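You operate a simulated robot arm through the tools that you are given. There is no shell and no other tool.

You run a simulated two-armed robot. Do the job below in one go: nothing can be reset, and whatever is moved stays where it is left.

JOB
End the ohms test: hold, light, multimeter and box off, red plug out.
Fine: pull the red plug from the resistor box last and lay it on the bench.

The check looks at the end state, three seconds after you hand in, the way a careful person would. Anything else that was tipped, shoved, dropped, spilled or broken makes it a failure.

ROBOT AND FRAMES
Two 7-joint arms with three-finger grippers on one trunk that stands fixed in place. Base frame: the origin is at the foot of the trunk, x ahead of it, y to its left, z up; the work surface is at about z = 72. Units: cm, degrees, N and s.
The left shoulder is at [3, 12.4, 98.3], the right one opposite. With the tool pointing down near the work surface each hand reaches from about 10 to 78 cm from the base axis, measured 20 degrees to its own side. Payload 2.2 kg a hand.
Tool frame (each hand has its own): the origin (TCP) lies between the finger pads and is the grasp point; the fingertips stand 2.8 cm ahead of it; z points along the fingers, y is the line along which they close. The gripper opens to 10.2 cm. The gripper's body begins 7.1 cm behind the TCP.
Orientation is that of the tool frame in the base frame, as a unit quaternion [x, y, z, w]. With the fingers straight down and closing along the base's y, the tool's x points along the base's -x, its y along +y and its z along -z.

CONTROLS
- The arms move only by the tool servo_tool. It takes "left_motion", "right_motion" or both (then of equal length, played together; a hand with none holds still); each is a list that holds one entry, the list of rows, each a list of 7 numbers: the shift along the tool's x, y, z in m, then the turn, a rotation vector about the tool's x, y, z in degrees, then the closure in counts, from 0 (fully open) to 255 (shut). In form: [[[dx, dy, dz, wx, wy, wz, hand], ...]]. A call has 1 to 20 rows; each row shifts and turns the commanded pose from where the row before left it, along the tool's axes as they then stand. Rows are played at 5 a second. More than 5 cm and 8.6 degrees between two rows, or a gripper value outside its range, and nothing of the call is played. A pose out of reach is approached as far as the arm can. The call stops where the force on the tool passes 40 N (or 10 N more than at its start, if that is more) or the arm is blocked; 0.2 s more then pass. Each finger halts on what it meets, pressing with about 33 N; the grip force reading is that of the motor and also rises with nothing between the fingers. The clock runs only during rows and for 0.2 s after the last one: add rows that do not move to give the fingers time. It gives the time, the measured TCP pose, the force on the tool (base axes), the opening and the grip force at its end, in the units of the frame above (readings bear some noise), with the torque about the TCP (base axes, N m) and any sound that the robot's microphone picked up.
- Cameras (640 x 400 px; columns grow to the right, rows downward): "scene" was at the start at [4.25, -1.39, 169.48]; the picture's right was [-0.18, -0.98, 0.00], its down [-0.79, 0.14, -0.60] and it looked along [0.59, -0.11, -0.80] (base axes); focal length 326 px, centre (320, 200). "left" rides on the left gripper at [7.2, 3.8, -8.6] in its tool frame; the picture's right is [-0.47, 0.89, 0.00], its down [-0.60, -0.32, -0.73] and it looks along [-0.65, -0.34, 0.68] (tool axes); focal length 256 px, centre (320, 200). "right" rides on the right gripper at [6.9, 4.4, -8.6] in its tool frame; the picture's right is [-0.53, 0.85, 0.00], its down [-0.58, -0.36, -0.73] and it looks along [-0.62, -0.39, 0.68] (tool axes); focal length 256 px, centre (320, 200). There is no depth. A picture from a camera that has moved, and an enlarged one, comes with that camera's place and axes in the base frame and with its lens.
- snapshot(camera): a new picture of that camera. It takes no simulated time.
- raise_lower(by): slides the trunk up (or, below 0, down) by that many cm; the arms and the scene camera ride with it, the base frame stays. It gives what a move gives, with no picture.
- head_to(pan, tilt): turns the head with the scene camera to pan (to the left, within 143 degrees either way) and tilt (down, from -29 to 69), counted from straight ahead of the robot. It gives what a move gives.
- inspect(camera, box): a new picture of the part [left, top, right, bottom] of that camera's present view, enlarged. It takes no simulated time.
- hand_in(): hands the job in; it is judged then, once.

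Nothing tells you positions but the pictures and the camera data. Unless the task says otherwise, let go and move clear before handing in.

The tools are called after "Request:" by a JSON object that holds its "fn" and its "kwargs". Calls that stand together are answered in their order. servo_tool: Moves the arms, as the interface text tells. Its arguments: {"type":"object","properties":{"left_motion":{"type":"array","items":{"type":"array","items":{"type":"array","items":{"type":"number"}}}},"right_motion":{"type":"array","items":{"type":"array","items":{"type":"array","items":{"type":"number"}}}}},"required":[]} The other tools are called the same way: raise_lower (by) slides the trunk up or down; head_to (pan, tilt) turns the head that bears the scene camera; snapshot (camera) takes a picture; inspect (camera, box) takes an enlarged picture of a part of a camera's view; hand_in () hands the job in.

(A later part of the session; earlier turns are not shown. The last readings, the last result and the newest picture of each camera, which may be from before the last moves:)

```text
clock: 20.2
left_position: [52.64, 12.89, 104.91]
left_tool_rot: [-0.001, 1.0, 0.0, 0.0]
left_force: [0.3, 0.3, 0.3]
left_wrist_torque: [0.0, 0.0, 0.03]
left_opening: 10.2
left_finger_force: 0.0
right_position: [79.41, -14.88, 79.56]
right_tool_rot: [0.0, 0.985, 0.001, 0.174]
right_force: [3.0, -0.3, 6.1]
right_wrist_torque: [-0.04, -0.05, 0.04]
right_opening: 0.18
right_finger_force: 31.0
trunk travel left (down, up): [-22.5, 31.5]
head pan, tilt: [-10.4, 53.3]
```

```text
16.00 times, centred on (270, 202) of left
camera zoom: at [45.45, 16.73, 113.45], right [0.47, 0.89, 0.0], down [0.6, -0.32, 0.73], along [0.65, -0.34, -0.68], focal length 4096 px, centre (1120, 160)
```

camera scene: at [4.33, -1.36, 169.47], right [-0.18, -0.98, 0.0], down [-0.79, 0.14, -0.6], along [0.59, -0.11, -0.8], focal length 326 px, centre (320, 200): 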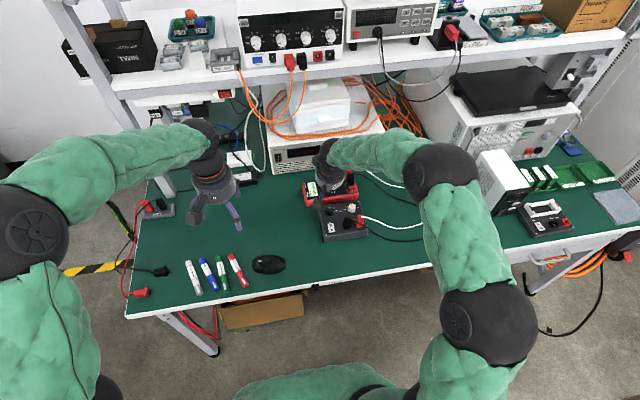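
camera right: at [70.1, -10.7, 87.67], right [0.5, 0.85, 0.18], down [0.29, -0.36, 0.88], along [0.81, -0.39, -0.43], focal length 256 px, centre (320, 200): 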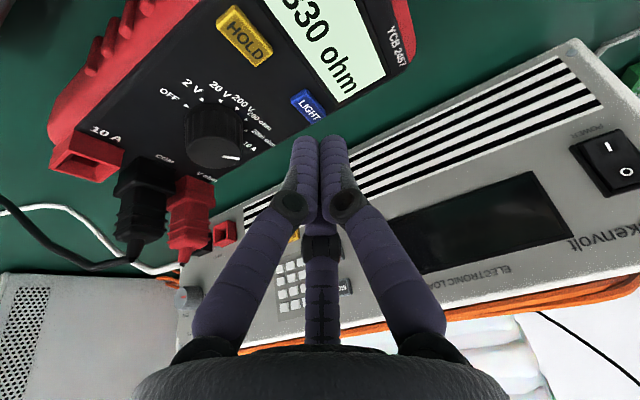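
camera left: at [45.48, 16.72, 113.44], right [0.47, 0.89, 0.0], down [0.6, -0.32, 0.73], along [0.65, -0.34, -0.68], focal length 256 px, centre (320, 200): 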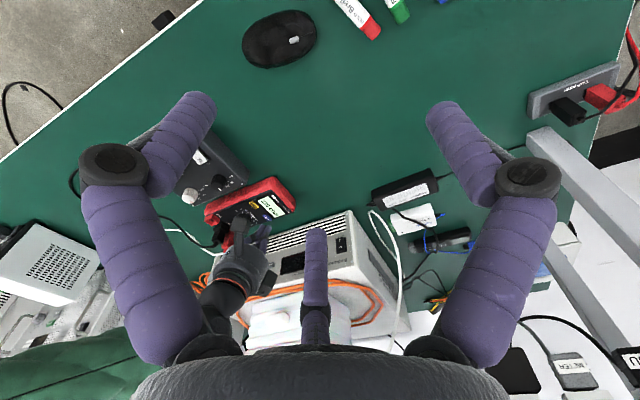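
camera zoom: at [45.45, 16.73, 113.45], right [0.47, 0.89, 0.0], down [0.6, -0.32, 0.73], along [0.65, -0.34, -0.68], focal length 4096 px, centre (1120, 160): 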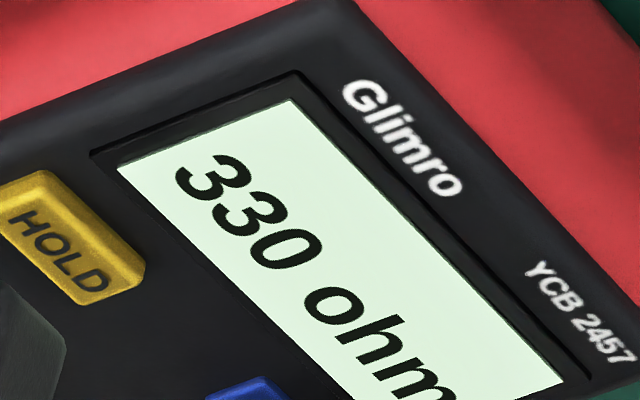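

One press gives one click and holding adds nothing, so each click is probably one toggle. I'll release and compare views from several cameras.

Request:
{"fn": "servo_tool", "kwargs": {"right_motion": [[[-0.0041, 0, -0.0113, 0, 0, 0, 255], [-0.0041, 0, -0.0113, 0, 0, 0, 255], [0, 0, 0, 0, 0, 0, 255], [0, 0, 0, 0, 0, 0, 255]]]}}

Request:
{"fn": "inspect", "kwargs": {"camera": "left", "box": [210, 175, 290, 225]}}

Request:
{"fn": "inspect", "kwargs": {"camera": "left", "box": [274, 202, 282, 207]}}

Request:
{"fn": "inspect", "kwargs": {"camera": "right", "box": [270, 0, 430, 100]}}

Request:
{"fn": "inspect", "kwargs": {"camera": "scene", "box": [290, 160, 390, 250]}}

```text
clock: 21.2
left_position: [52.76, 12.84, 104.93]
left_tool_rot: [0.0, 1.0, 0.0, 0.0]
left_force: [-0.1, -0.1, -0.3]
left_wrist_torque: [-0.02, 0.03, 0.03]
left_opening: 10.21
left_finger_force: 0.1
right_position: [79.42, -15.05, 81.7]
right_tool_rot: [0.0, 0.985, 0.0, 0.174]
right_force: [-0.4, -0.7, -0.5]
right_wrist_torque: [-0.02, 0.02, -0.02]
right_opening: 0.2
right_finger_force: 31.3
trunk travel left (down, up): [-22.5, 31.5]
head pan, tilt: [-10.4, 53.3]
```

```text
8.00 times, centred on (250, 200) of left
camera zoom: at [45.47, 16.73, 113.44], right [0.47, 0.89, 0.0], down [0.6, -0.32, 0.73], along [0.65, -0.34, -0.68], focal length 2048 px, centre (880, 200)
```

zoom: 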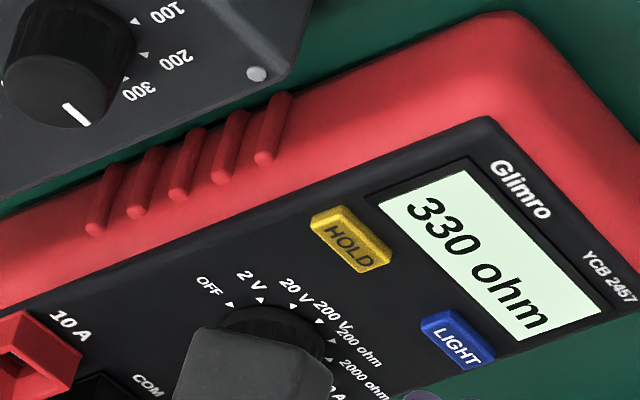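

```text
16.00 times, centred on (278, 204) of left
camera zoom: at [45.47, 16.73, 113.44], right [0.47, 0.89, 0.0], down [0.6, -0.32, 0.73], along [0.65, -0.34, -0.68], focal length 4096 px, centre (992, 128)
```

zoom: 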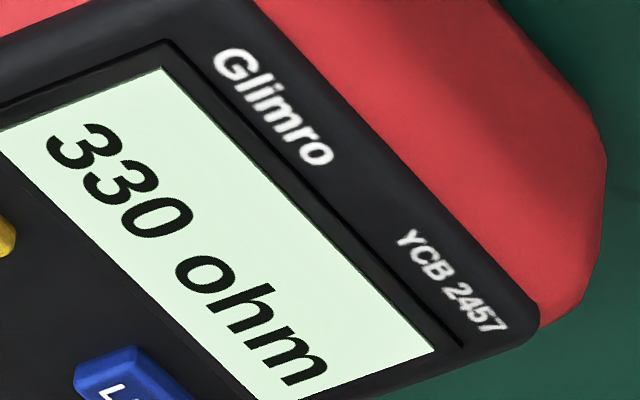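

```text
4.00 times, centred on (350, 50) of right
camera zoom: at [70.09, -10.66, 87.54], right [0.5, 0.85, 0.18], down [0.29, -0.36, 0.88], along [0.81, -0.39, -0.43], focal length 1024 px, centre (200, 800)
```

zoom: 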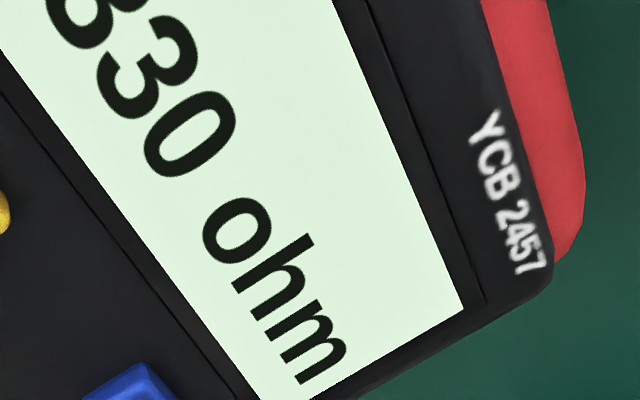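

```text
4.44 times, centred on (340, 205) of scene
camera zoom: at [4.25, -1.38, 169.48], right [-0.18, -0.98, 0.0], down [-0.79, 0.14, -0.6], along [0.59, -0.11, -0.8], focal length 1450 px, centre (231, 178)
```

zoom: 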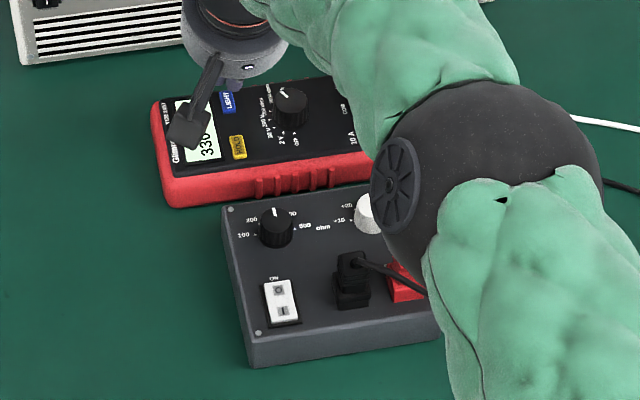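

The display still reads as lit. I'll try one clean press with a much longer hold, still counting clicks.

Request:
{"fn": "servo_tool", "kwargs": {"right_motion": [[[0.0034, 0, 0.0093, 0, 0, 0, 255], [0.0031, 0, 0.0086, 0, 0, 0, 255], [0.0004, 0, 0.001, 0, 0, 0, 255], [0.0004, 0, 0.001, 0, 0, 0, 255], [0.0004, 0, 0.001, 0, 0, 0, 255], [0.0004, 0, 0.001, 0, 0, 0, 255], [0, 0, 0, 0, 0, 0, 255], [0, 0, 0, 0, 0, 0, 255], [0, 0, 0, 0, 0, 0, 255], [0, 0, 0, 0, 0, 0, 255], [0, 0, 0, 0, 0, 0, 255], [0, 0, 0, 0, 0, 0, 255], [0, 0, 0, 0, 0, 0, 255], [0, 0, 0, 0, 0, 0, 255], [0, 0, 0, 0, 0, 0, 255], [0, 0, 0, 0, 0, 0, 255], [0, 0, 0, 0, 0, 0, 255], [0, 0, 0, 0, 0, 0, 255], [0, 0, 0, 0, 0, 0, 255], [0, 0, 0, 0, 0, 0, 255]]]}}

Request:
{"fn": "inspect", "kwargs": {"camera": "left", "box": [274, 202, 282, 207]}}

Request:
{"fn": "servo_tool", "kwargs": {"right_motion": [[[0, 0, 0, 0, 0, 0, 255], [0, 0, 0, 0, 0, 0, 255], [0, 0, 0, 0, 0, 0, 255], [0, 0, 0, 0, 0, 0, 255], [0, 0, 0, 0, 0, 0, 255], [0, 0, 0, 0, 0, 0, 255], [0, 0, 0, 0, 0, 0, 255], [0, 0, 0, 0, 0, 0, 255], [0, 0, 0, 0, 0, 0, 255], [0, 0, 0, 0, 0, 0, 255], [0, 0, 0, 0, 0, 0, 255], [0, 0, 0, 0, 0, 0, 255]]]}}

Request:
{"fn": "inspect", "kwargs": {"camera": "left", "box": [274, 202, 282, 207]}}

```text
clock: 25.4
left_position: [52.63, 12.83, 104.85]
left_tool_rot: [0.001, 1.0, -0.001, 0.0]
left_force: [-0.1, -0.1, 0.1]
left_wrist_torque: [0.05, 0.02, 0.02]
left_opening: 10.19
left_finger_force: 0.1
right_position: [79.49, -14.98, 79.55]
right_tool_rot: [-0.001, 0.985, 0.001, 0.174]
right_force: [1.9, -1.6, 4.3]
right_wrist_torque: [-0.04, -0.02, -0.03]
right_opening: 0.18
right_finger_force: 31.6
trunk travel left (down, up): [-22.5, 31.5]
head pan, tilt: [-10.4, 53.3]
heard: click
```

```text
16.00 times, centred on (278, 204) of left
camera zoom: at [45.45, 16.73, 113.45], right [0.47, 0.89, 0.0], down [0.6, -0.32, 0.73], along [0.65, -0.34, -0.68], focal length 4096 px, centre (992, 128)
```

zoom: 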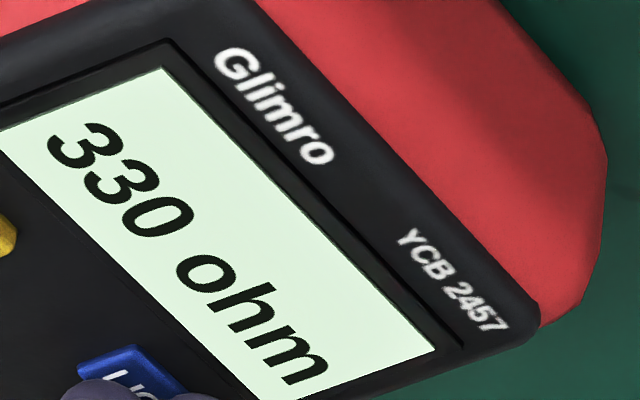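

```text
clock: 28.0
left_position: [52.7, 12.9, 104.93]
left_tool_rot: [0.001, 1.0, -0.001, 0.0]
left_force: [-0.1, 0.0, -0.5]
left_wrist_torque: [0.02, 0.02, 0.0]
left_opening: 10.19
left_finger_force: 0.1
right_position: [79.33, -15.09, 79.66]
right_tool_rot: [0.0, 0.985, -0.001, 0.174]
right_force: [-0.1, -0.5, 4.9]
right_wrist_torque: [-0.03, 0.02, 0.0]
right_opening: 0.21
right_finger_force: 32.0
trunk travel left (down, up): [-22.5, 31.5]
head pan, tilt: [-10.4, 53.3]
```

```text
16.00 times, centred on (278, 204) of left
camera zoom: at [45.44, 16.73, 113.46], right [0.47, 0.89, 0.0], down [0.6, -0.32, 0.73], along [0.65, -0.34, -0.68], focal length 4096 px, centre (992, 128)
```

zoom: 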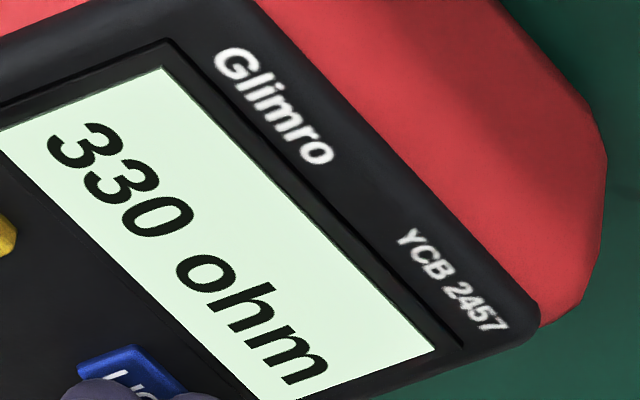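

A 5 s hold changed nothing visible. I count 5 clicks in total, which would mean the light is off if each click toggles it. The dial will tell more, so I'll go above it and try a vertical tool there to test reach.

Request:
{"fn": "servo_tool", "kwargs": {"right_motion": [[[-0.0077, 0, -0.0211, 0, 0, 0, 255], [-0.0077, 0, -0.0211, 0, 0, 0, 255], [0.008, -0.024, -0.0056, 0, 0, 0, 255], [0.008, -0.024, -0.0056, 0, 0, 0, 200], [0, 0, 0, 0, 7, 0, 140], [0, 0, 0, 0, 7, 0, 117], [0, 0, 0, 0, 6, 0, 117], [0, 0, 0, 0, 0, 0, 117], [0, 0, 0, 0, 0, 0, 117]]]}}

Request:
{"fn": "snapshot", "kwargs": {"camera": "right"}}

Request:
{"fn": "inspect", "kwargs": {"camera": "left", "box": [190, 150, 350, 250]}}

```text
clock: 30.0
left_position: [52.72, 12.88, 104.77]
left_tool_rot: [-0.001, 1.0, -0.001, 0.0]
left_force: [-0.2, -0.3, -0.4]
left_wrist_torque: [0.0, -0.01, -0.01]
left_opening: 10.19
left_finger_force: 0.1
right_position: [77.39, -19.69, 84.63]
right_tool_rot: [0.0, 0.999, 0.0, 0.052]
right_force: [-0.2, 0.0, 0.5]
right_wrist_torque: [-0.04, -0.01, 0.01]
right_opening: 5.53
right_finger_force: 0.1
right hand out of reach, approached as far as the arm can: row 7
trunk travel left (down, up): [-22.5, 31.5]
head pan, tilt: [-10.4, 53.3]
```

```text
taken
camera right: at [69.75, -15.39, 92.42], right [0.53, 0.85, 0.06], down [0.5, -0.36, 0.79], along [0.69, -0.39, -0.61], focal length 256 px, centre (320, 200)
```

right: 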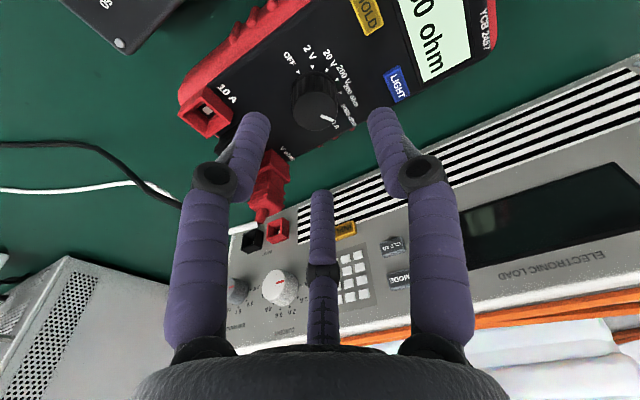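

```text
4.00 times, centred on (270, 200) of left
camera zoom: at [45.47, 16.72, 113.44], right [0.47, 0.89, 0.0], down [0.6, -0.32, 0.73], along [0.65, -0.34, -0.68], focal length 1024 px, centre (520, 200)
```

zoom: 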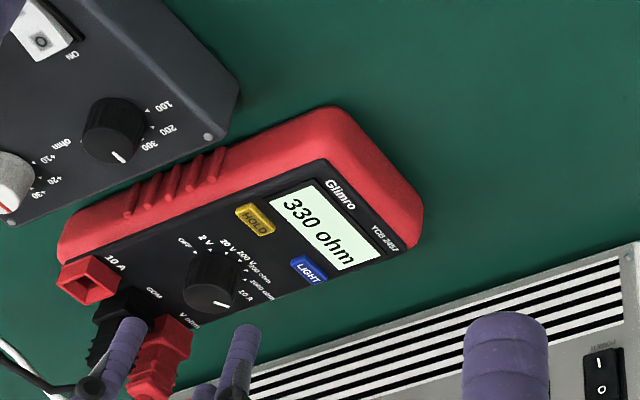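

A vertical tool is just out of reach here; the arm stops at 6° of tilt. A tilt of about 12° turned around the vertical axis will work, with a regrip partway. I'll zoom in on the knob to centre on it.

Request:
{"fn": "inspect", "kwargs": {"camera": "right", "box": [260, 40, 388, 140]}}

Request:
{"fn": "inspect", "kwargs": {"camera": "left", "box": [225, 205, 265, 230]}}

```text
4.00 times, centred on (324, 90) of right
camera zoom: at [69.75, -15.39, 92.42], right [0.53, 0.85, 0.06], down [0.5, -0.36, 0.79], along [0.69, -0.39, -0.61], focal length 1024 px, centre (304, 640)
```

zoom: 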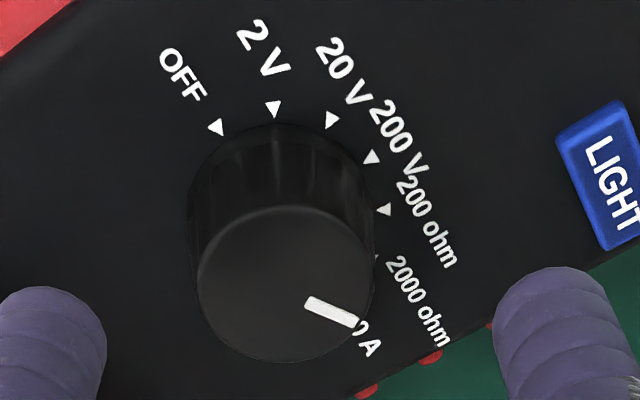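

```text
16.00 times, centred on (245, 218) of left
camera zoom: at [45.47, 16.72, 113.44], right [0.47, 0.89, 0.0], down [0.6, -0.32, 0.73], along [0.65, -0.34, -0.68], focal length 4096 px, centre (1520, -80)
```

zoom: 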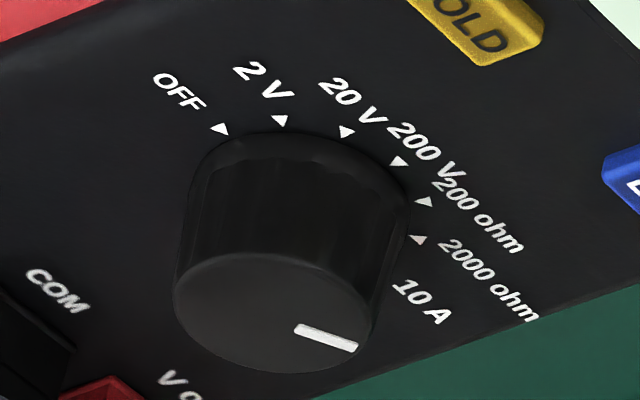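

Knob centre confirmed at (77.45, -19.7), with its top at z 78.85. I'll set a 12° tilt first and read it back.

Request:
{"fn": "servo_tool", "kwargs": {"right_motion": [[[0, 0, 0, 0, -6, 0, 117], [0, 0, 0, 0, 0, 0, 117]]]}}

```text
clock: 30.6
left_position: [52.75, 12.99, 104.83]
left_tool_rot: [0.0, 1.0, -0.001, 0.0]
left_force: [0.2, 0.4, -0.8]
left_wrist_torque: [-0.02, 0.01, -0.03]
left_opening: 10.19
left_finger_force: 0.0
right_position: [77.52, -19.7, 84.47]
right_tool_rot: [0.0, 0.995, 0.0, 0.104]
right_force: [-0.2, 0.3, 0.2]
right_wrist_torque: [-0.02, 0.02, -0.01]
right_opening: 5.5
right_finger_force: 0.0
trunk travel left (down, up): [-22.5, 31.5]
head pan, tilt: [-10.4, 53.3]
```

Tilt reads 12°. Next I'll yaw -45° about the vertical and centre over the knob.

Request:
{"fn": "servo_tool", "kwargs": {"right_motion": [[[0, 0, 0, 1.56, 0, 7.336, 117], [0, 0, 0, 1.56, 0, 7.336, 117], [0, 0, 0, 1.56, 0, 7.336, 117], [0, 0, 0, 1.56, 0, 7.336, 117], [0, 0, 0, 1.56, 0, 7.336, 117], [0, 0, 0, 1.56, 0, 7.336, 117], [0.00435, -0.0005, -0.0009, 0, 0, 0, 117], [0, 0, 0, 0, 0, 0, 117]]]}}

Request:
{"fn": "snapshot", "kwargs": {"camera": "right"}}

Request:
{"fn": "inspect", "kwargs": {"camera": "left", "box": [190, 150, 350, 250]}}

```text
clock: 32.4
left_position: [52.65, 12.98, 104.8]
left_tool_rot: [0.0, 1.0, -0.001, 0.0]
left_force: [0.6, 1.4, 0.5]
left_wrist_torque: [0.01, -0.01, 0.0]
left_opening: 10.18
left_finger_force: 0.1
right_position: [77.18, -19.55, 84.54]
right_tool_rot: [0.382, 0.918, -0.04, 0.097]
right_force: [-0.8, -0.3, 0.6]
right_wrist_torque: [0.01, -0.01, -0.01]
right_opening: 5.55
right_finger_force: 0.1
trunk travel left (down, up): [-22.5, 31.5]
head pan, tilt: [-10.4, 53.3]
```

```text
taken
camera right: at [74.36, -10.39, 91.57], right [0.97, 0.23, 0.11], down [0.03, -0.55, 0.84], along [0.25, -0.8, -0.54], focal length 256 px, centre (320, 200)
```

right: 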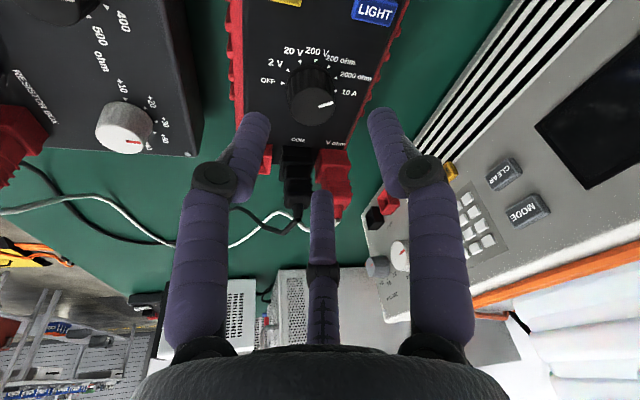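

```text
4.00 times, centred on (270, 200) of left
camera zoom: at [45.5, 16.73, 113.43], right [0.47, 0.89, 0.0], down [0.6, -0.32, 0.73], along [0.65, -0.34, -0.68], focal length 1024 px, centre (520, 200)
```

zoom: 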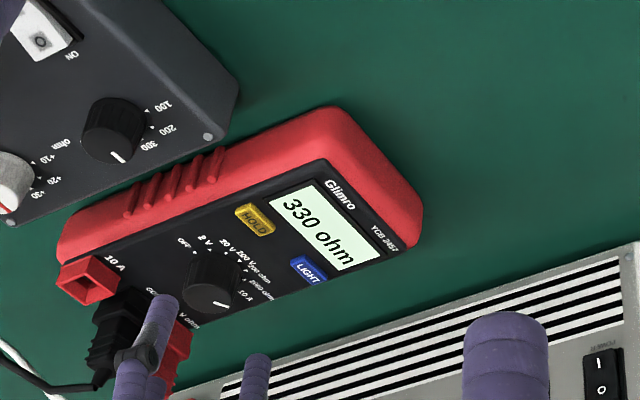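

The yaw is good and the fingers straddle the knob line. Next I'll lower to z ≈ 80.

Request:
{"fn": "servo_tool", "kwargs": {"right_motion": [[[0.0031, 0, 0.01467, 0, 0, 0, 117], [0.0031, 0, 0.01467, 0, 0, 0, 117], [0.0031, 0, 0.01467, 0, 0, 0, 117], [0, 0, 0, 0, 0, 0, 117]]]}}

Request:
{"fn": "inspect", "kwargs": {"camera": "right", "box": [200, 40, 440, 190]}}

Request:
{"fn": "inspect", "kwargs": {"camera": "left", "box": [210, 175, 290, 225]}}

```text
clock: 33.4
left_position: [52.72, 12.87, 104.82]
left_tool_rot: [0.0, 1.0, 0.0, 0.0]
left_force: [0.0, -0.1, 0.8]
left_wrist_torque: [0.02, -0.02, 0.01]
left_opening: 10.19
left_finger_force: 0.0
right_position: [77.21, -19.54, 80.25]
right_tool_rot: [0.382, 0.918, -0.04, 0.096]
right_force: [0.2, 0.5, 0.3]
right_wrist_torque: [-0.01, -0.02, -0.01]
right_opening: 5.52
right_finger_force: 0.1
trunk travel left (down, up): [-22.5, 31.5]
head pan, tilt: [-10.4, 53.3]
```

```text
2.67 times, centred on (320, 115) of right
camera zoom: at [74.39, -10.38, 87.18], right [0.97, 0.23, 0.11], down [0.03, -0.55, 0.83], along [0.25, -0.8, -0.54], focal length 683 px, centre (320, 427)
```

zoom: 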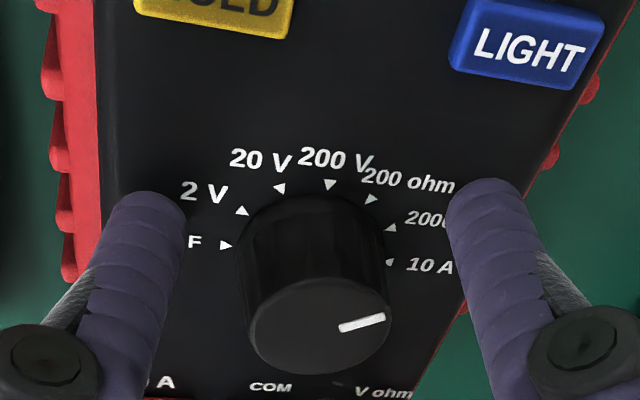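

```text
8.00 times, centred on (250, 200) of left
camera zoom: at [45.46, 16.73, 113.45], right [0.47, 0.89, 0.0], down [0.6, -0.32, 0.73], along [0.65, -0.34, -0.68], focal length 2048 px, centre (880, 200)
```

zoom: 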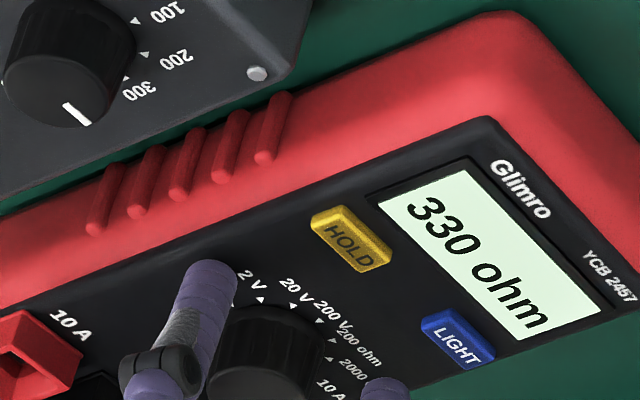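

The fingers are well centred on the knob. I'll lower 2 mm and close slowly.

Request:
{"fn": "servo_tool", "kwargs": {"right_motion": [[[0.0004, -0.0006, 0.002, 0, 0, 0, 150], [0, 0, 0, 0, 0, 0, 170], [0, 0, 0, 0, 0, 0, 178], [0, 0, 0, 0, 0, 0, 184], [0, 0, 0, 0, 0, 0, 190], [0, 0, 0, 0, 0, 0, 200], [0, 0, 0, 0, 0, 0, 230], [0, 0, 0, 0, 0, 0, 255], [0, 0, 0, 0, 0, 0, 255]]]}}

Request:
{"fn": "inspect", "kwargs": {"camera": "left", "box": [190, 150, 350, 250]}}

Request:
{"fn": "inspect", "kwargs": {"camera": "right", "box": [200, 40, 440, 190]}}

```text
clock: 35.4
left_position: [52.7, 12.96, 104.89]
left_tool_rot: [0.0, 1.0, 0.001, 0.0]
left_force: [-0.8, 0.4, -0.4]
left_wrist_torque: [-0.01, 0.02, 0.01]
left_opening: 10.21
left_finger_force: 0.2
right_position: [77.37, -19.47, 79.83]
right_tool_rot: [0.381, 0.919, -0.04, 0.096]
right_force: [-1.1, 2.9, -0.2]
right_wrist_torque: [0.32, 0.33, -0.03]
right_opening: 2.88
right_finger_force: 32.6
trunk travel left (down, up): [-22.5, 31.5]
head pan, tilt: [-10.4, 53.3]
```

```text
4.00 times, centred on (270, 200) of left
camera zoom: at [45.5, 16.75, 113.43], right [0.47, 0.89, 0.0], down [0.6, -0.32, 0.73], along [0.65, -0.34, -0.68], focal length 1024 px, centre (520, 200)
```

zoom: 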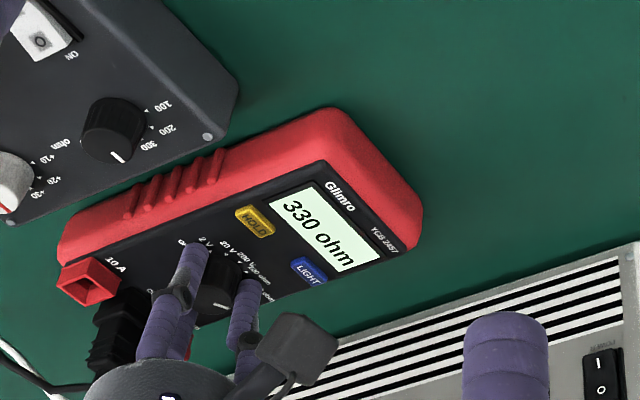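

```text
2.67 times, centred on (320, 115) of right
camera zoom: at [74.36, -10.38, 86.9], right [0.97, 0.23, 0.11], down [0.03, -0.55, 0.83], along [0.25, -0.8, -0.54], focal length 683 px, centre (320, 427)
```

zoom: 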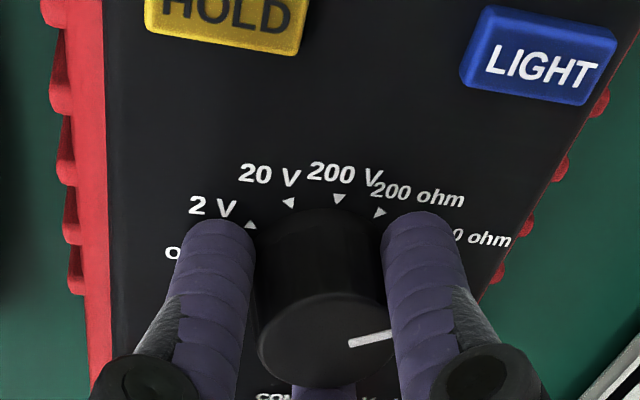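

Gripped, and the meter stayed in place. Next I'll turn +90° about the vertical.

Request:
{"fn": "servo_tool", "kwargs": {"right_motion": [[[0, -0.00055, 0, -1.56, 0, -7.336, 255], [0, -0.00055, 0, -1.56, 0, -7.336, 255], [0, -0.00055, 0, -1.56, 0, -7.336, 255], [0, -0.00055, 0, -1.56, 0, -7.336, 255], [0, -0.00055, 0, -1.56, 0, -7.336, 255], [0, -0.00055, 0, -1.56, 0, -7.336, 255], [0, -0.00055, 0, -1.56, 0, -7.336, 255], [0, -0.00055, 0, -1.56, 0, -7.336, 255], [0, -0.00055, 0, -1.56, 0, -7.336, 255], [0, -0.00055, 0, -1.56, 0, -7.336, 255], [0, -0.00055, 0, -1.56, 0, -7.336, 255], [0, -0.00055, 0, -1.56, 0, -7.336, 255], [0, 0, 0, 0, 0, 0, 255]]]}}

Request:
{"fn": "inspect", "kwargs": {"camera": "left", "box": [190, 150, 350, 250]}}

Request:
{"fn": "inspect", "kwargs": {"camera": "right", "box": [200, 40, 440, 190]}}

```text
clock: 38.2
left_position: [52.77, 12.82, 104.84]
left_tool_rot: [0.0, 1.0, 0.0, 0.001]
left_force: [-0.3, 0.4, -0.3]
left_wrist_torque: [-0.01, 0.01, -0.03]
left_opening: 10.21
left_finger_force: 0.1
right_position: [77.02, -20.25, 79.89]
right_tool_rot: [-0.382, 0.918, 0.04, 0.098]
right_force: [1.7, -1.0, 0.5]
right_wrist_torque: [-0.24, 0.19, -0.04]
right_opening: 2.89
right_finger_force: 33.4
trunk travel left (down, up): [-22.5, 31.5]
head pan, tilt: [-10.4, 53.3]
```

```text
4.00 times, centred on (270, 200) of left
camera zoom: at [45.48, 16.71, 113.44], right [0.47, 0.89, 0.0], down [0.6, -0.32, 0.73], along [0.65, -0.34, -0.68], focal length 1024 px, centre (520, 200)
```

zoom: 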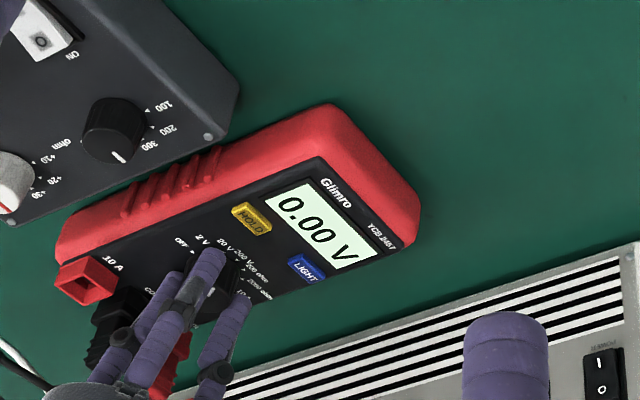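

```text
2.67 times, centred on (320, 115) of right
camera zoom: at [68.05, -23.2, 86.91], right [-0.23, 0.97, 0.11], down [0.55, 0.03, 0.83], along [0.8, 0.25, -0.54], focal length 683 px, centre (320, 427)
```

zoom: 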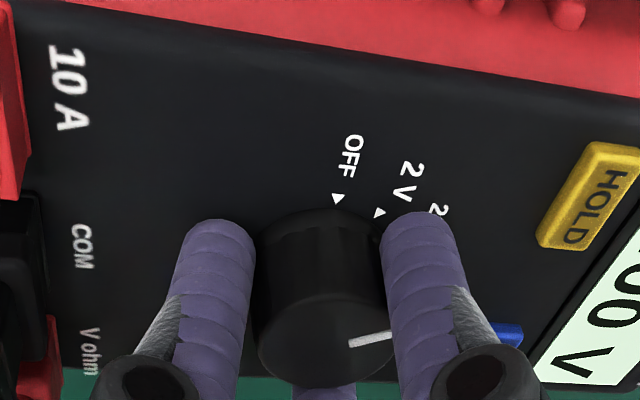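

The meter now shows "0.00 V" on the 20 V range, so the dial turns properly. I'll open, swing back around the knob, regrip and turn 60° more to OFF.

Request:
{"fn": "servo_tool", "kwargs": {"right_motion": [[[0, 0, 0, 0, 0, 0, 180], [0, 0, 0, 0, 0, 0, 150], [0, 0, 0, 0, 0, 0, 117], [0, 0, 0, 0, 0, 0, 117], [0, 0.00055, 0, 1.56, 0, 7.336, 117], [0, 0.00055, 0, 1.56, 0, 7.336, 117], [0, 0.00055, 0, 1.56, 0, 7.336, 117], [0, 0.00055, 0, 1.56, 0, 7.336, 117], [0, 0.00055, 0, 1.56, 0, 7.336, 117], [0, 0.00055, 0, 1.56, 0, 7.336, 117], [0, 0.00055, 0, 1.56, 0, 7.336, 117], [0, 0.00055, 0, 1.56, 0, 7.336, 117], [0, 0.00055, 0, 1.56, 0, 7.336, 117], [0, 0, 0, 0, 0, 0, 117], [0, 0, 0, 0, 0, 0, 117]]]}}

Request:
{"fn": "inspect", "kwargs": {"camera": "left", "box": [190, 150, 350, 250]}}

Request:
{"fn": "inspect", "kwargs": {"camera": "right", "box": [200, 40, 440, 190]}}

```text
clock: 41.4
left_position: [52.69, 12.93, 104.91]
left_tool_rot: [-0.001, 1.0, 0.0, 0.0]
left_force: [1.1, 0.0, -0.9]
left_wrist_torque: [-0.02, 0.0, 0.01]
left_opening: 10.2
left_finger_force: 0.0
right_position: [77.02, -19.66, 79.87]
right_tool_rot: [0.195, 0.975, -0.02, 0.102]
right_force: [-0.9, -0.8, 4.1]
right_wrist_torque: [-0.05, 0.11, 0.0]
right_opening: 5.53
right_finger_force: 0.2
trunk travel left (down, up): [-22.5, 31.5]
head pan, tilt: [-10.4, 53.3]
```

```text
4.00 times, centred on (270, 200) of left
camera zoom: at [45.45, 16.72, 113.45], right [0.47, 0.89, 0.0], down [0.6, -0.32, 0.73], along [0.65, -0.34, -0.68], focal length 1024 px, centre (520, 200)
```

zoom: 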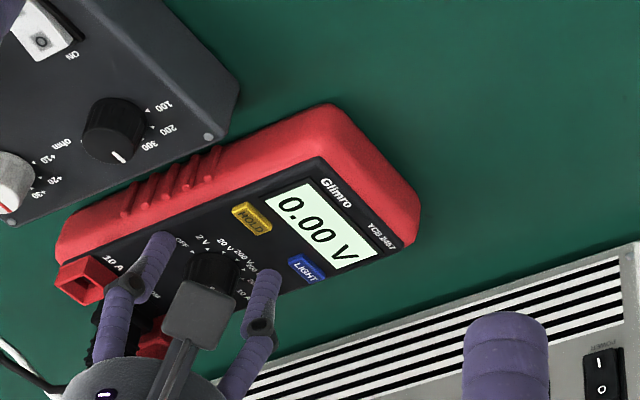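

```text
2.67 times, centred on (320, 115) of right
camera zoom: at [70.83, -12.43, 86.93], right [0.81, 0.58, 0.11], down [0.24, -0.49, 0.83], along [0.54, -0.65, -0.54], focal length 683 px, centre (320, 427)
```

zoom: 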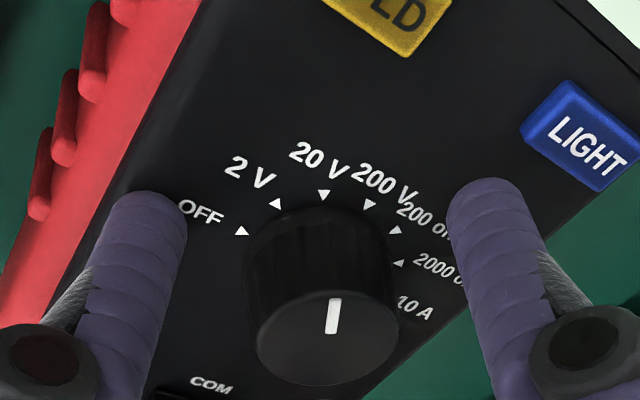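

The knob sits at 20 V. There's a light touch on the face (4 N), so I'll raise 1.5 mm, then grip and turn 60°.

Request:
{"fn": "servo_tool", "kwargs": {"right_motion": [[[-0.0003, 0, -0.0015, 0, 0, 0, 150], [0, 0, 0, 0, 0, 0, 170], [0, 0, 0, 0, 0, 0, 180], [0, 0, 0, 0, 0, 0, 190], [0, 0, 0, 0, 0, 0, 220], [0, 0, 0, 0, 0, 0, 255], [0, 0, 0, 0, 0, 0, 255], [0, -0.00055, 0, -1.56, 0, -7.336, 255], [0, -0.00055, 0, -1.56, 0, -7.336, 255], [0, -0.00055, 0, -1.56, 0, -7.336, 255], [0, -0.00055, 0, -1.56, 0, -7.336, 255], [0, -0.00055, 0, -1.56, 0, -7.336, 255], [0, -0.00055, 0, -1.56, 0, -7.336, 255], [0, -0.00055, 0, -1.56, 0, -7.336, 255], [0, -0.00055, 0, -1.56, 0, -7.336, 255], [0, 0, 0, 0, 0, 0, 255], [0, 0, 0, 0, 0, 0, 255]]]}}

Request:
{"fn": "inspect", "kwargs": {"camera": "left", "box": [190, 150, 350, 250]}}

Request:
{"fn": "inspect", "kwargs": {"camera": "right", "box": [200, 40, 440, 190]}}

```text
clock: 45.0
left_position: [52.73, 12.91, 104.83]
left_tool_rot: [0.0, 1.0, 0.0, 0.0]
left_force: [-0.7, 0.6, 0.8]
left_wrist_torque: [-0.02, -0.01, -0.02]
left_opening: 10.16
left_finger_force: 0.1
right_position: [77.03, -20.17, 80.01]
right_tool_rot: [-0.32, 0.942, 0.034, 0.098]
right_force: [2.3, 0.6, 0.8]
right_wrist_torque: [0.07, 0.19, 0.01]
right_opening: 2.87
right_finger_force: 32.6
trunk travel left (down, up): [-22.5, 31.5]
head pan, tilt: [-10.4, 53.3]
```

```text
4.00 times, centred on (270, 200) of left
camera zoom: at [45.5, 16.73, 113.43], right [0.47, 0.89, 0.0], down [0.6, -0.32, 0.73], along [0.65, -0.34, -0.68], focal length 1024 px, centre (520, 200)
```

zoom: 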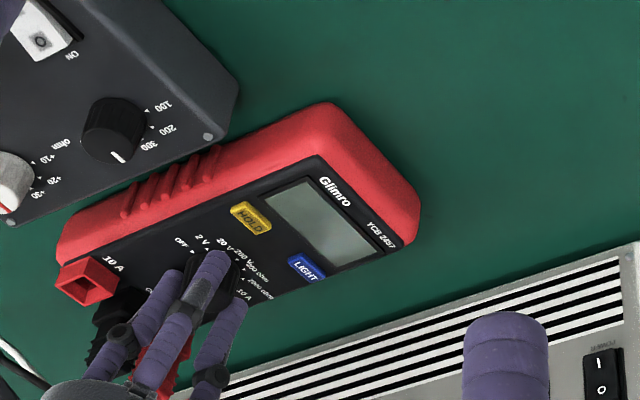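

```text
2.67 times, centred on (320, 115) of right
camera zoom: at [67.68, -21.89, 87.02], right [-0.1, 0.99, 0.11], down [0.55, -0.04, 0.84], along [0.83, 0.14, -0.54], focal length 683 px, centre (320, 427)
```

zoom: 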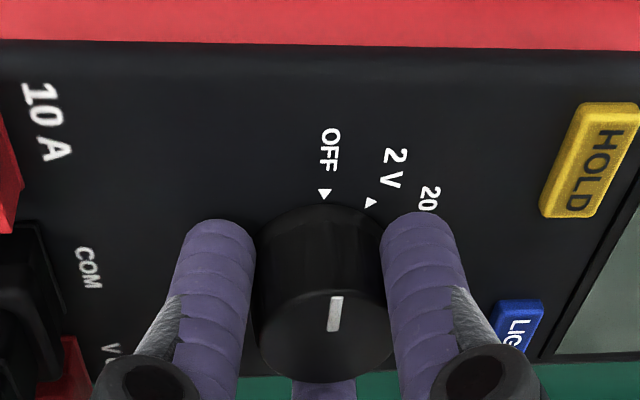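

The LCD has gone grey, so the meter is off, and I now know what an unlit panel looks like: clearly greyer than the mint I saw throughout. That suggests the backlight may never have gone off. I'll turn back one step to 2 V and check the light properly.

Request:
{"fn": "servo_tool", "kwargs": {"right_motion": [[[0, 0.00055, 0, 1.56, 0, 7.336, 255], [0, 0.00055, 0, 1.56, 0, 7.336, 255], [0, 0.00055, 0, 1.56, 0, 7.336, 255], [0, 0.00055, 0, 1.56, 0, 7.336, 255], [0, 0, 0, 0, 0, 0, 255], [0, 0, 0, 0, 0, 0, 255]]]}}

Request:
{"fn": "inspect", "kwargs": {"camera": "left", "box": [190, 150, 350, 250]}}

Request:
{"fn": "inspect", "kwargs": {"camera": "left", "box": [250, 190, 290, 215]}}

Request:
{"fn": "inspect", "kwargs": {"camera": "right", "box": [200, 40, 440, 190]}}

```text
clock: 46.4
left_position: [52.59, 12.82, 104.93]
left_tool_rot: [0.0, 1.0, 0.0, 0.0]
left_force: [0.4, 0.1, -0.6]
left_wrist_torque: [0.0, 0.03, 0.04]
left_opening: 10.17
left_finger_force: 0.0
right_position: [76.9, -19.9, 79.95]
right_tool_rot: [-0.064, 0.992, 0.007, 0.104]
right_force: [0.6, 1.8, 3.5]
right_wrist_torque: [0.1, 0.58, 0.01]
right_opening: 2.85
right_finger_force: 33.1
trunk travel left (down, up): [-22.5, 31.5]
head pan, tilt: [-10.4, 53.3]
```

```text
4.00 times, centred on (270, 200) of left
camera zoom: at [45.45, 16.74, 113.45], right [0.47, 0.89, 0.0], down [0.6, -0.32, 0.73], along [0.65, -0.34, -0.68], focal length 1024 px, centre (520, 200)
```

zoom: 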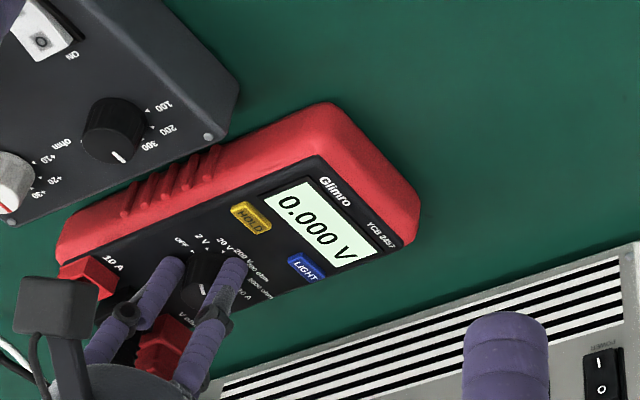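

```text
16.00 times, centred on (270, 202) of left
camera zoom: at [45.45, 16.74, 113.45], right [0.47, 0.89, 0.0], down [0.6, -0.32, 0.73], along [0.65, -0.34, -0.68], focal length 4096 px, centre (1120, 160)
```

zoom: 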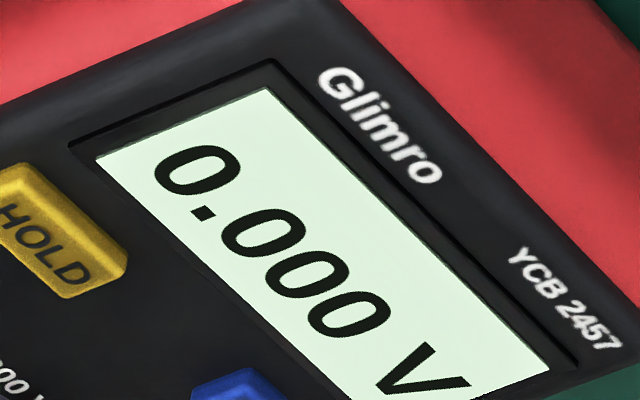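

```text
2.67 times, centred on (320, 115) of right
camera zoom: at [67.91, -16.73, 87.02], right [0.41, 0.91, 0.11], down [0.46, -0.31, 0.84], along [0.79, -0.29, -0.54], focal length 683 px, centre (320, 427)
```

zoom: 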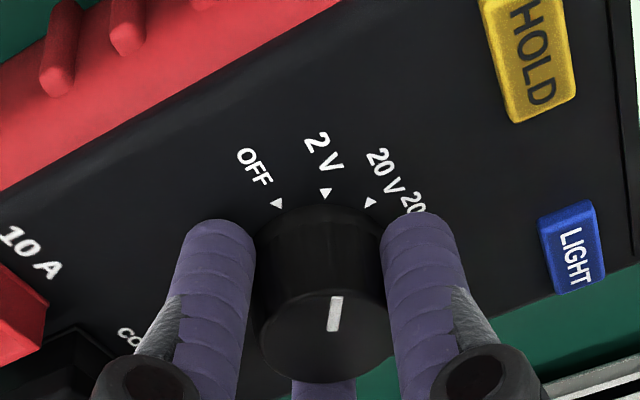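

Powered on, the LCD is bright mint again. I'll go back to LIGHT and compare frame-filling views of the LCD before and after one press.

Request:
{"fn": "servo_tool", "kwargs": {"right_motion": [[[0, 0, 0, 0, 0, 0, 180], [0, 0, 0, 0, 0, 0, 150], [0, 0, 0, 0, 0, 0, 117], [0, 0, 0, 0, 0, 0, 117], [-0.0047, 0, -0.022, 0, 0, 0, 117], [-0.0047, 0, -0.022, 0, 0, 0, 117], [0, 0, 0, 1.56, 0, 7.336, 200], [0, 0, 0, 0, -8, 0, 255], [-0.0062, 0.0245, 0.0153, 0, 0, 0, 255], [-0.0062, 0.0245, 0.0153, 0, 0, 0, 255], [0, 0, 0, 0, 0, 0, 255], [0, 0, 0, 0, 0, 0, 255]]]}}

Request:
{"fn": "snapshot", "kwargs": {"camera": "right"}}

Request:
{"fn": "inspect", "kwargs": {"camera": "right", "box": [310, 40, 350, 65]}}

Request:
{"fn": "inspect", "kwargs": {"camera": "left", "box": [250, 190, 290, 215]}}

```text
clock: 49.0
left_position: [52.58, 12.85, 104.74]
left_tool_rot: [0.0, 1.0, 0.0, 0.001]
left_force: [-0.1, -0.2, 0.1]
left_wrist_torque: [-0.03, 0.0, -0.01]
left_opening: 10.2
left_finger_force: 0.1
right_position: [79.17, -14.99, 82.06]
right_tool_rot: [0.0, 0.985, 0.0, 0.173]
right_force: [-0.6, -0.3, 0.9]
right_wrist_torque: [0.01, -0.03, 0.0]
right_opening: 0.22
right_finger_force: 31.2
trunk travel left (down, up): [-22.5, 31.5]
head pan, tilt: [-10.4, 53.3]
```

```text
taken
camera right: at [69.81, -10.69, 87.82], right [0.5, 0.85, 0.18], down [0.29, -0.36, 0.88], along [0.81, -0.39, -0.43], focal length 256 px, centre (320, 200)
```

right: 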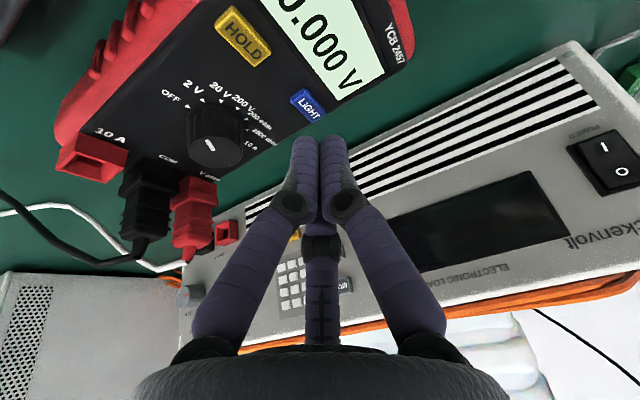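

```text
16.00 times, centred on (330, 52) of right
camera zoom: at [69.81, -10.69, 87.82], right [0.5, 0.85, 0.18], down [0.29, -0.36, 0.88], along [0.81, -0.39, -0.43], focal length 4096 px, centre (160, 2560)
```

zoom: 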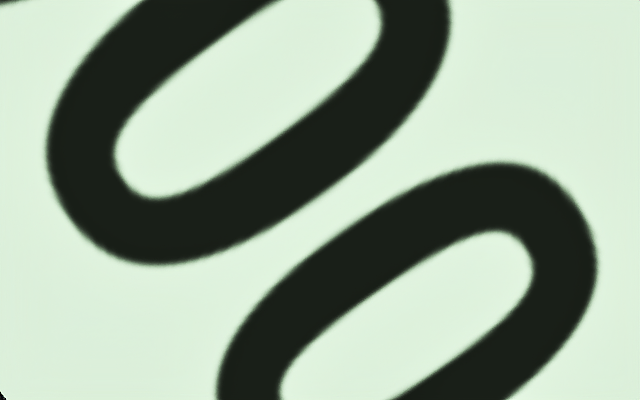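

```text
16.00 times, centred on (270, 202) of left
camera zoom: at [45.48, 16.74, 113.44], right [0.47, 0.89, 0.0], down [0.6, -0.32, 0.73], along [0.65, -0.34, -0.68], focal length 4096 px, centre (1120, 160)
```

zoom: 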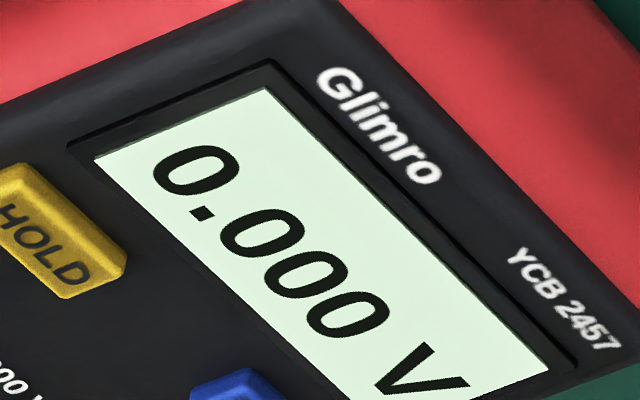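

Baseline taken. Now a single clean press and release, back to the same hover.

Request:
{"fn": "servo_tool", "kwargs": {"right_motion": [[[0.0036, 0, 0.0099, 0, 0, 0, 255], [0.0036, 0, 0.0099, 0, 0, 0, 255], [0.0004, 0, 0.0011, 0, 0, 0, 255], [0.0004, 0, 0.0011, 0, 0, 0, 255], [0.0004, 0, 0.0011, 0, 0, 0, 255], [0.0004, 0, 0.0011, 0, 0, 0, 255], [-0.0044, 0, -0.0121, 0, 0, 0, 255], [-0.0044, 0, -0.0121, 0, 0, 0, 255], [0, 0, 0, 0, 0, 0, 255], [0, 0, 0, 0, 0, 0, 255]]]}}

Request:
{"fn": "snapshot", "kwargs": {"camera": "right"}}

Request:
{"fn": "inspect", "kwargs": {"camera": "right", "box": [310, 40, 350, 65]}}

Request:
{"fn": "inspect", "kwargs": {"camera": "left", "box": [250, 190, 290, 215]}}

```text
clock: 51.2
left_position: [52.67, 12.98, 104.84]
left_tool_rot: [0.001, 1.0, 0.001, 0.0]
left_force: [-0.7, -0.3, 0.0]
left_wrist_torque: [0.0, 0.02, 0.04]
left_opening: 10.17
left_finger_force: 0.1
right_position: [79.09, -15.15, 82.04]
right_tool_rot: [0.0, 0.985, 0.0, 0.174]
right_force: [-0.8, 0.3, -0.3]
right_wrist_torque: [-0.01, 0.02, 0.02]
right_opening: 0.21
right_finger_force: 30.7
trunk travel left (down, up): [-22.5, 31.5]
head pan, tilt: [-10.4, 53.3]
heard: click
```

```text
taken
camera right: at [69.8, -10.72, 87.83], right [0.5, 0.85, 0.18], down [0.29, -0.36, 0.88], along [0.81, -0.39, -0.43], focal length 256 px, centre (320, 200)
```

right: 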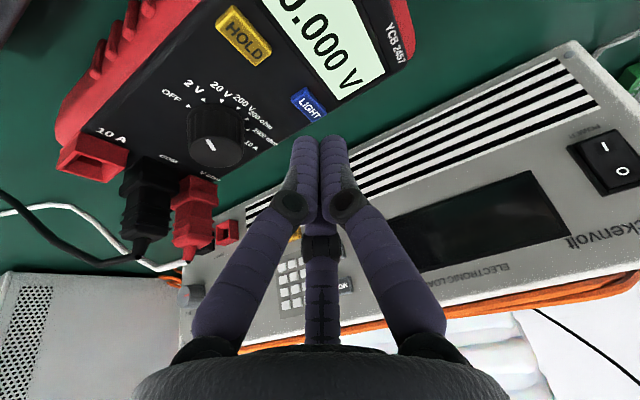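

```text
16.00 times, centred on (330, 52) of right
camera zoom: at [69.8, -10.72, 87.83], right [0.5, 0.85, 0.18], down [0.29, -0.36, 0.88], along [0.81, -0.39, -0.43], focal length 4096 px, centre (160, 2560)
```

zoom: 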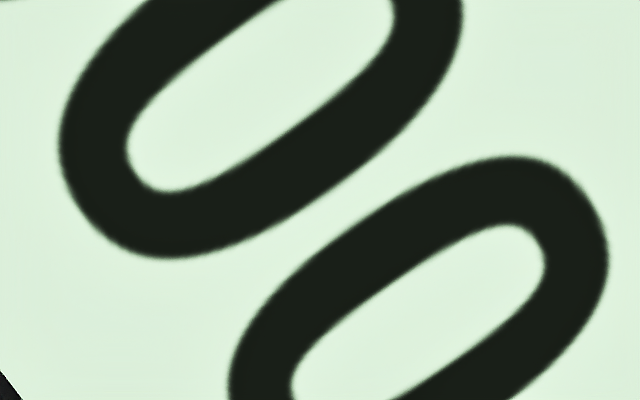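

```text
16.00 times, centred on (270, 202) of left
camera zoom: at [45.48, 16.72, 113.44], right [0.47, 0.89, 0.0], down [0.6, -0.32, 0.73], along [0.65, -0.34, -0.68], focal length 4096 px, centre (1120, 160)
```

zoom: 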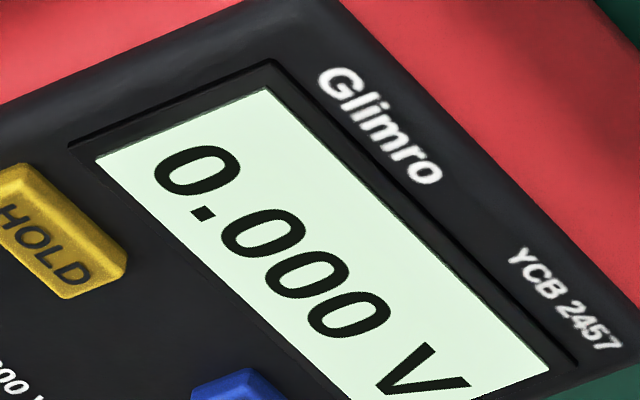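

The two views look identical, so a short press isn't changing the LCD. I'll look at the LCD edge and the surrounding bezel for any glow as another clue.

Request:
{"fn": "inspect", "kwargs": {"camera": "right", "box": [330, 75, 370, 100]}}

Request:
{"fn": "inspect", "kwargs": {"camera": "right", "box": [285, 85, 325, 110]}}

Request:
{"fn": "inspect", "kwargs": {"camera": "right", "box": [200, 0, 420, 137]}}

```text
16.00 times, centred on (350, 88) of right
camera zoom: at [69.8, -10.72, 87.83], right [0.5, 0.85, 0.18], down [0.29, -0.36, 0.88], along [0.81, -0.39, -0.43], focal length 4096 px, centre (-160, 2000)
```

zoom: 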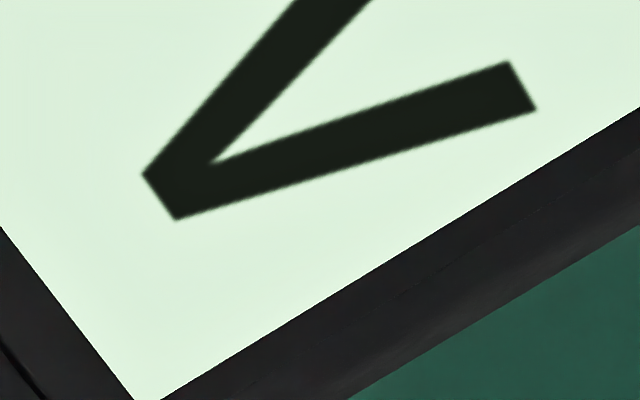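

```text
16.00 times, centred on (305, 98) of right
camera zoom: at [69.8, -10.72, 87.83], right [0.5, 0.85, 0.18], down [0.29, -0.36, 0.88], along [0.81, -0.39, -0.43], focal length 4096 px, centre (560, 1840)
```

zoom: 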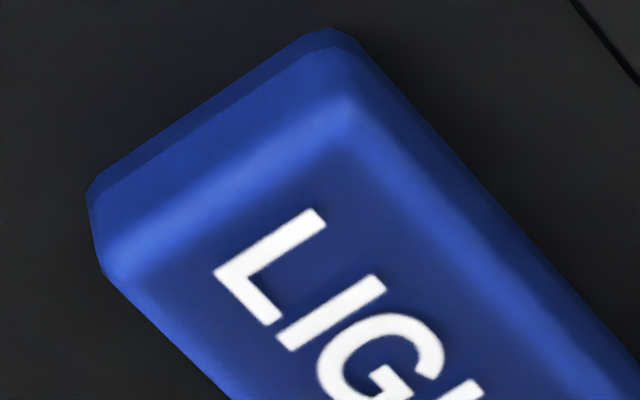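

```text
2.91 times, centred on (310, 68) of right
camera zoom: at [69.8, -10.72, 87.83], right [0.5, 0.85, 0.18], down [0.29, -0.36, 0.88], along [0.81, -0.39, -0.43], focal length 745 px, centre (349, 582)
```

zoom: 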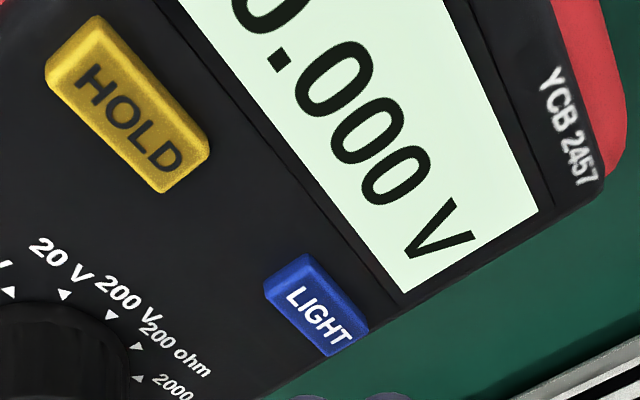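

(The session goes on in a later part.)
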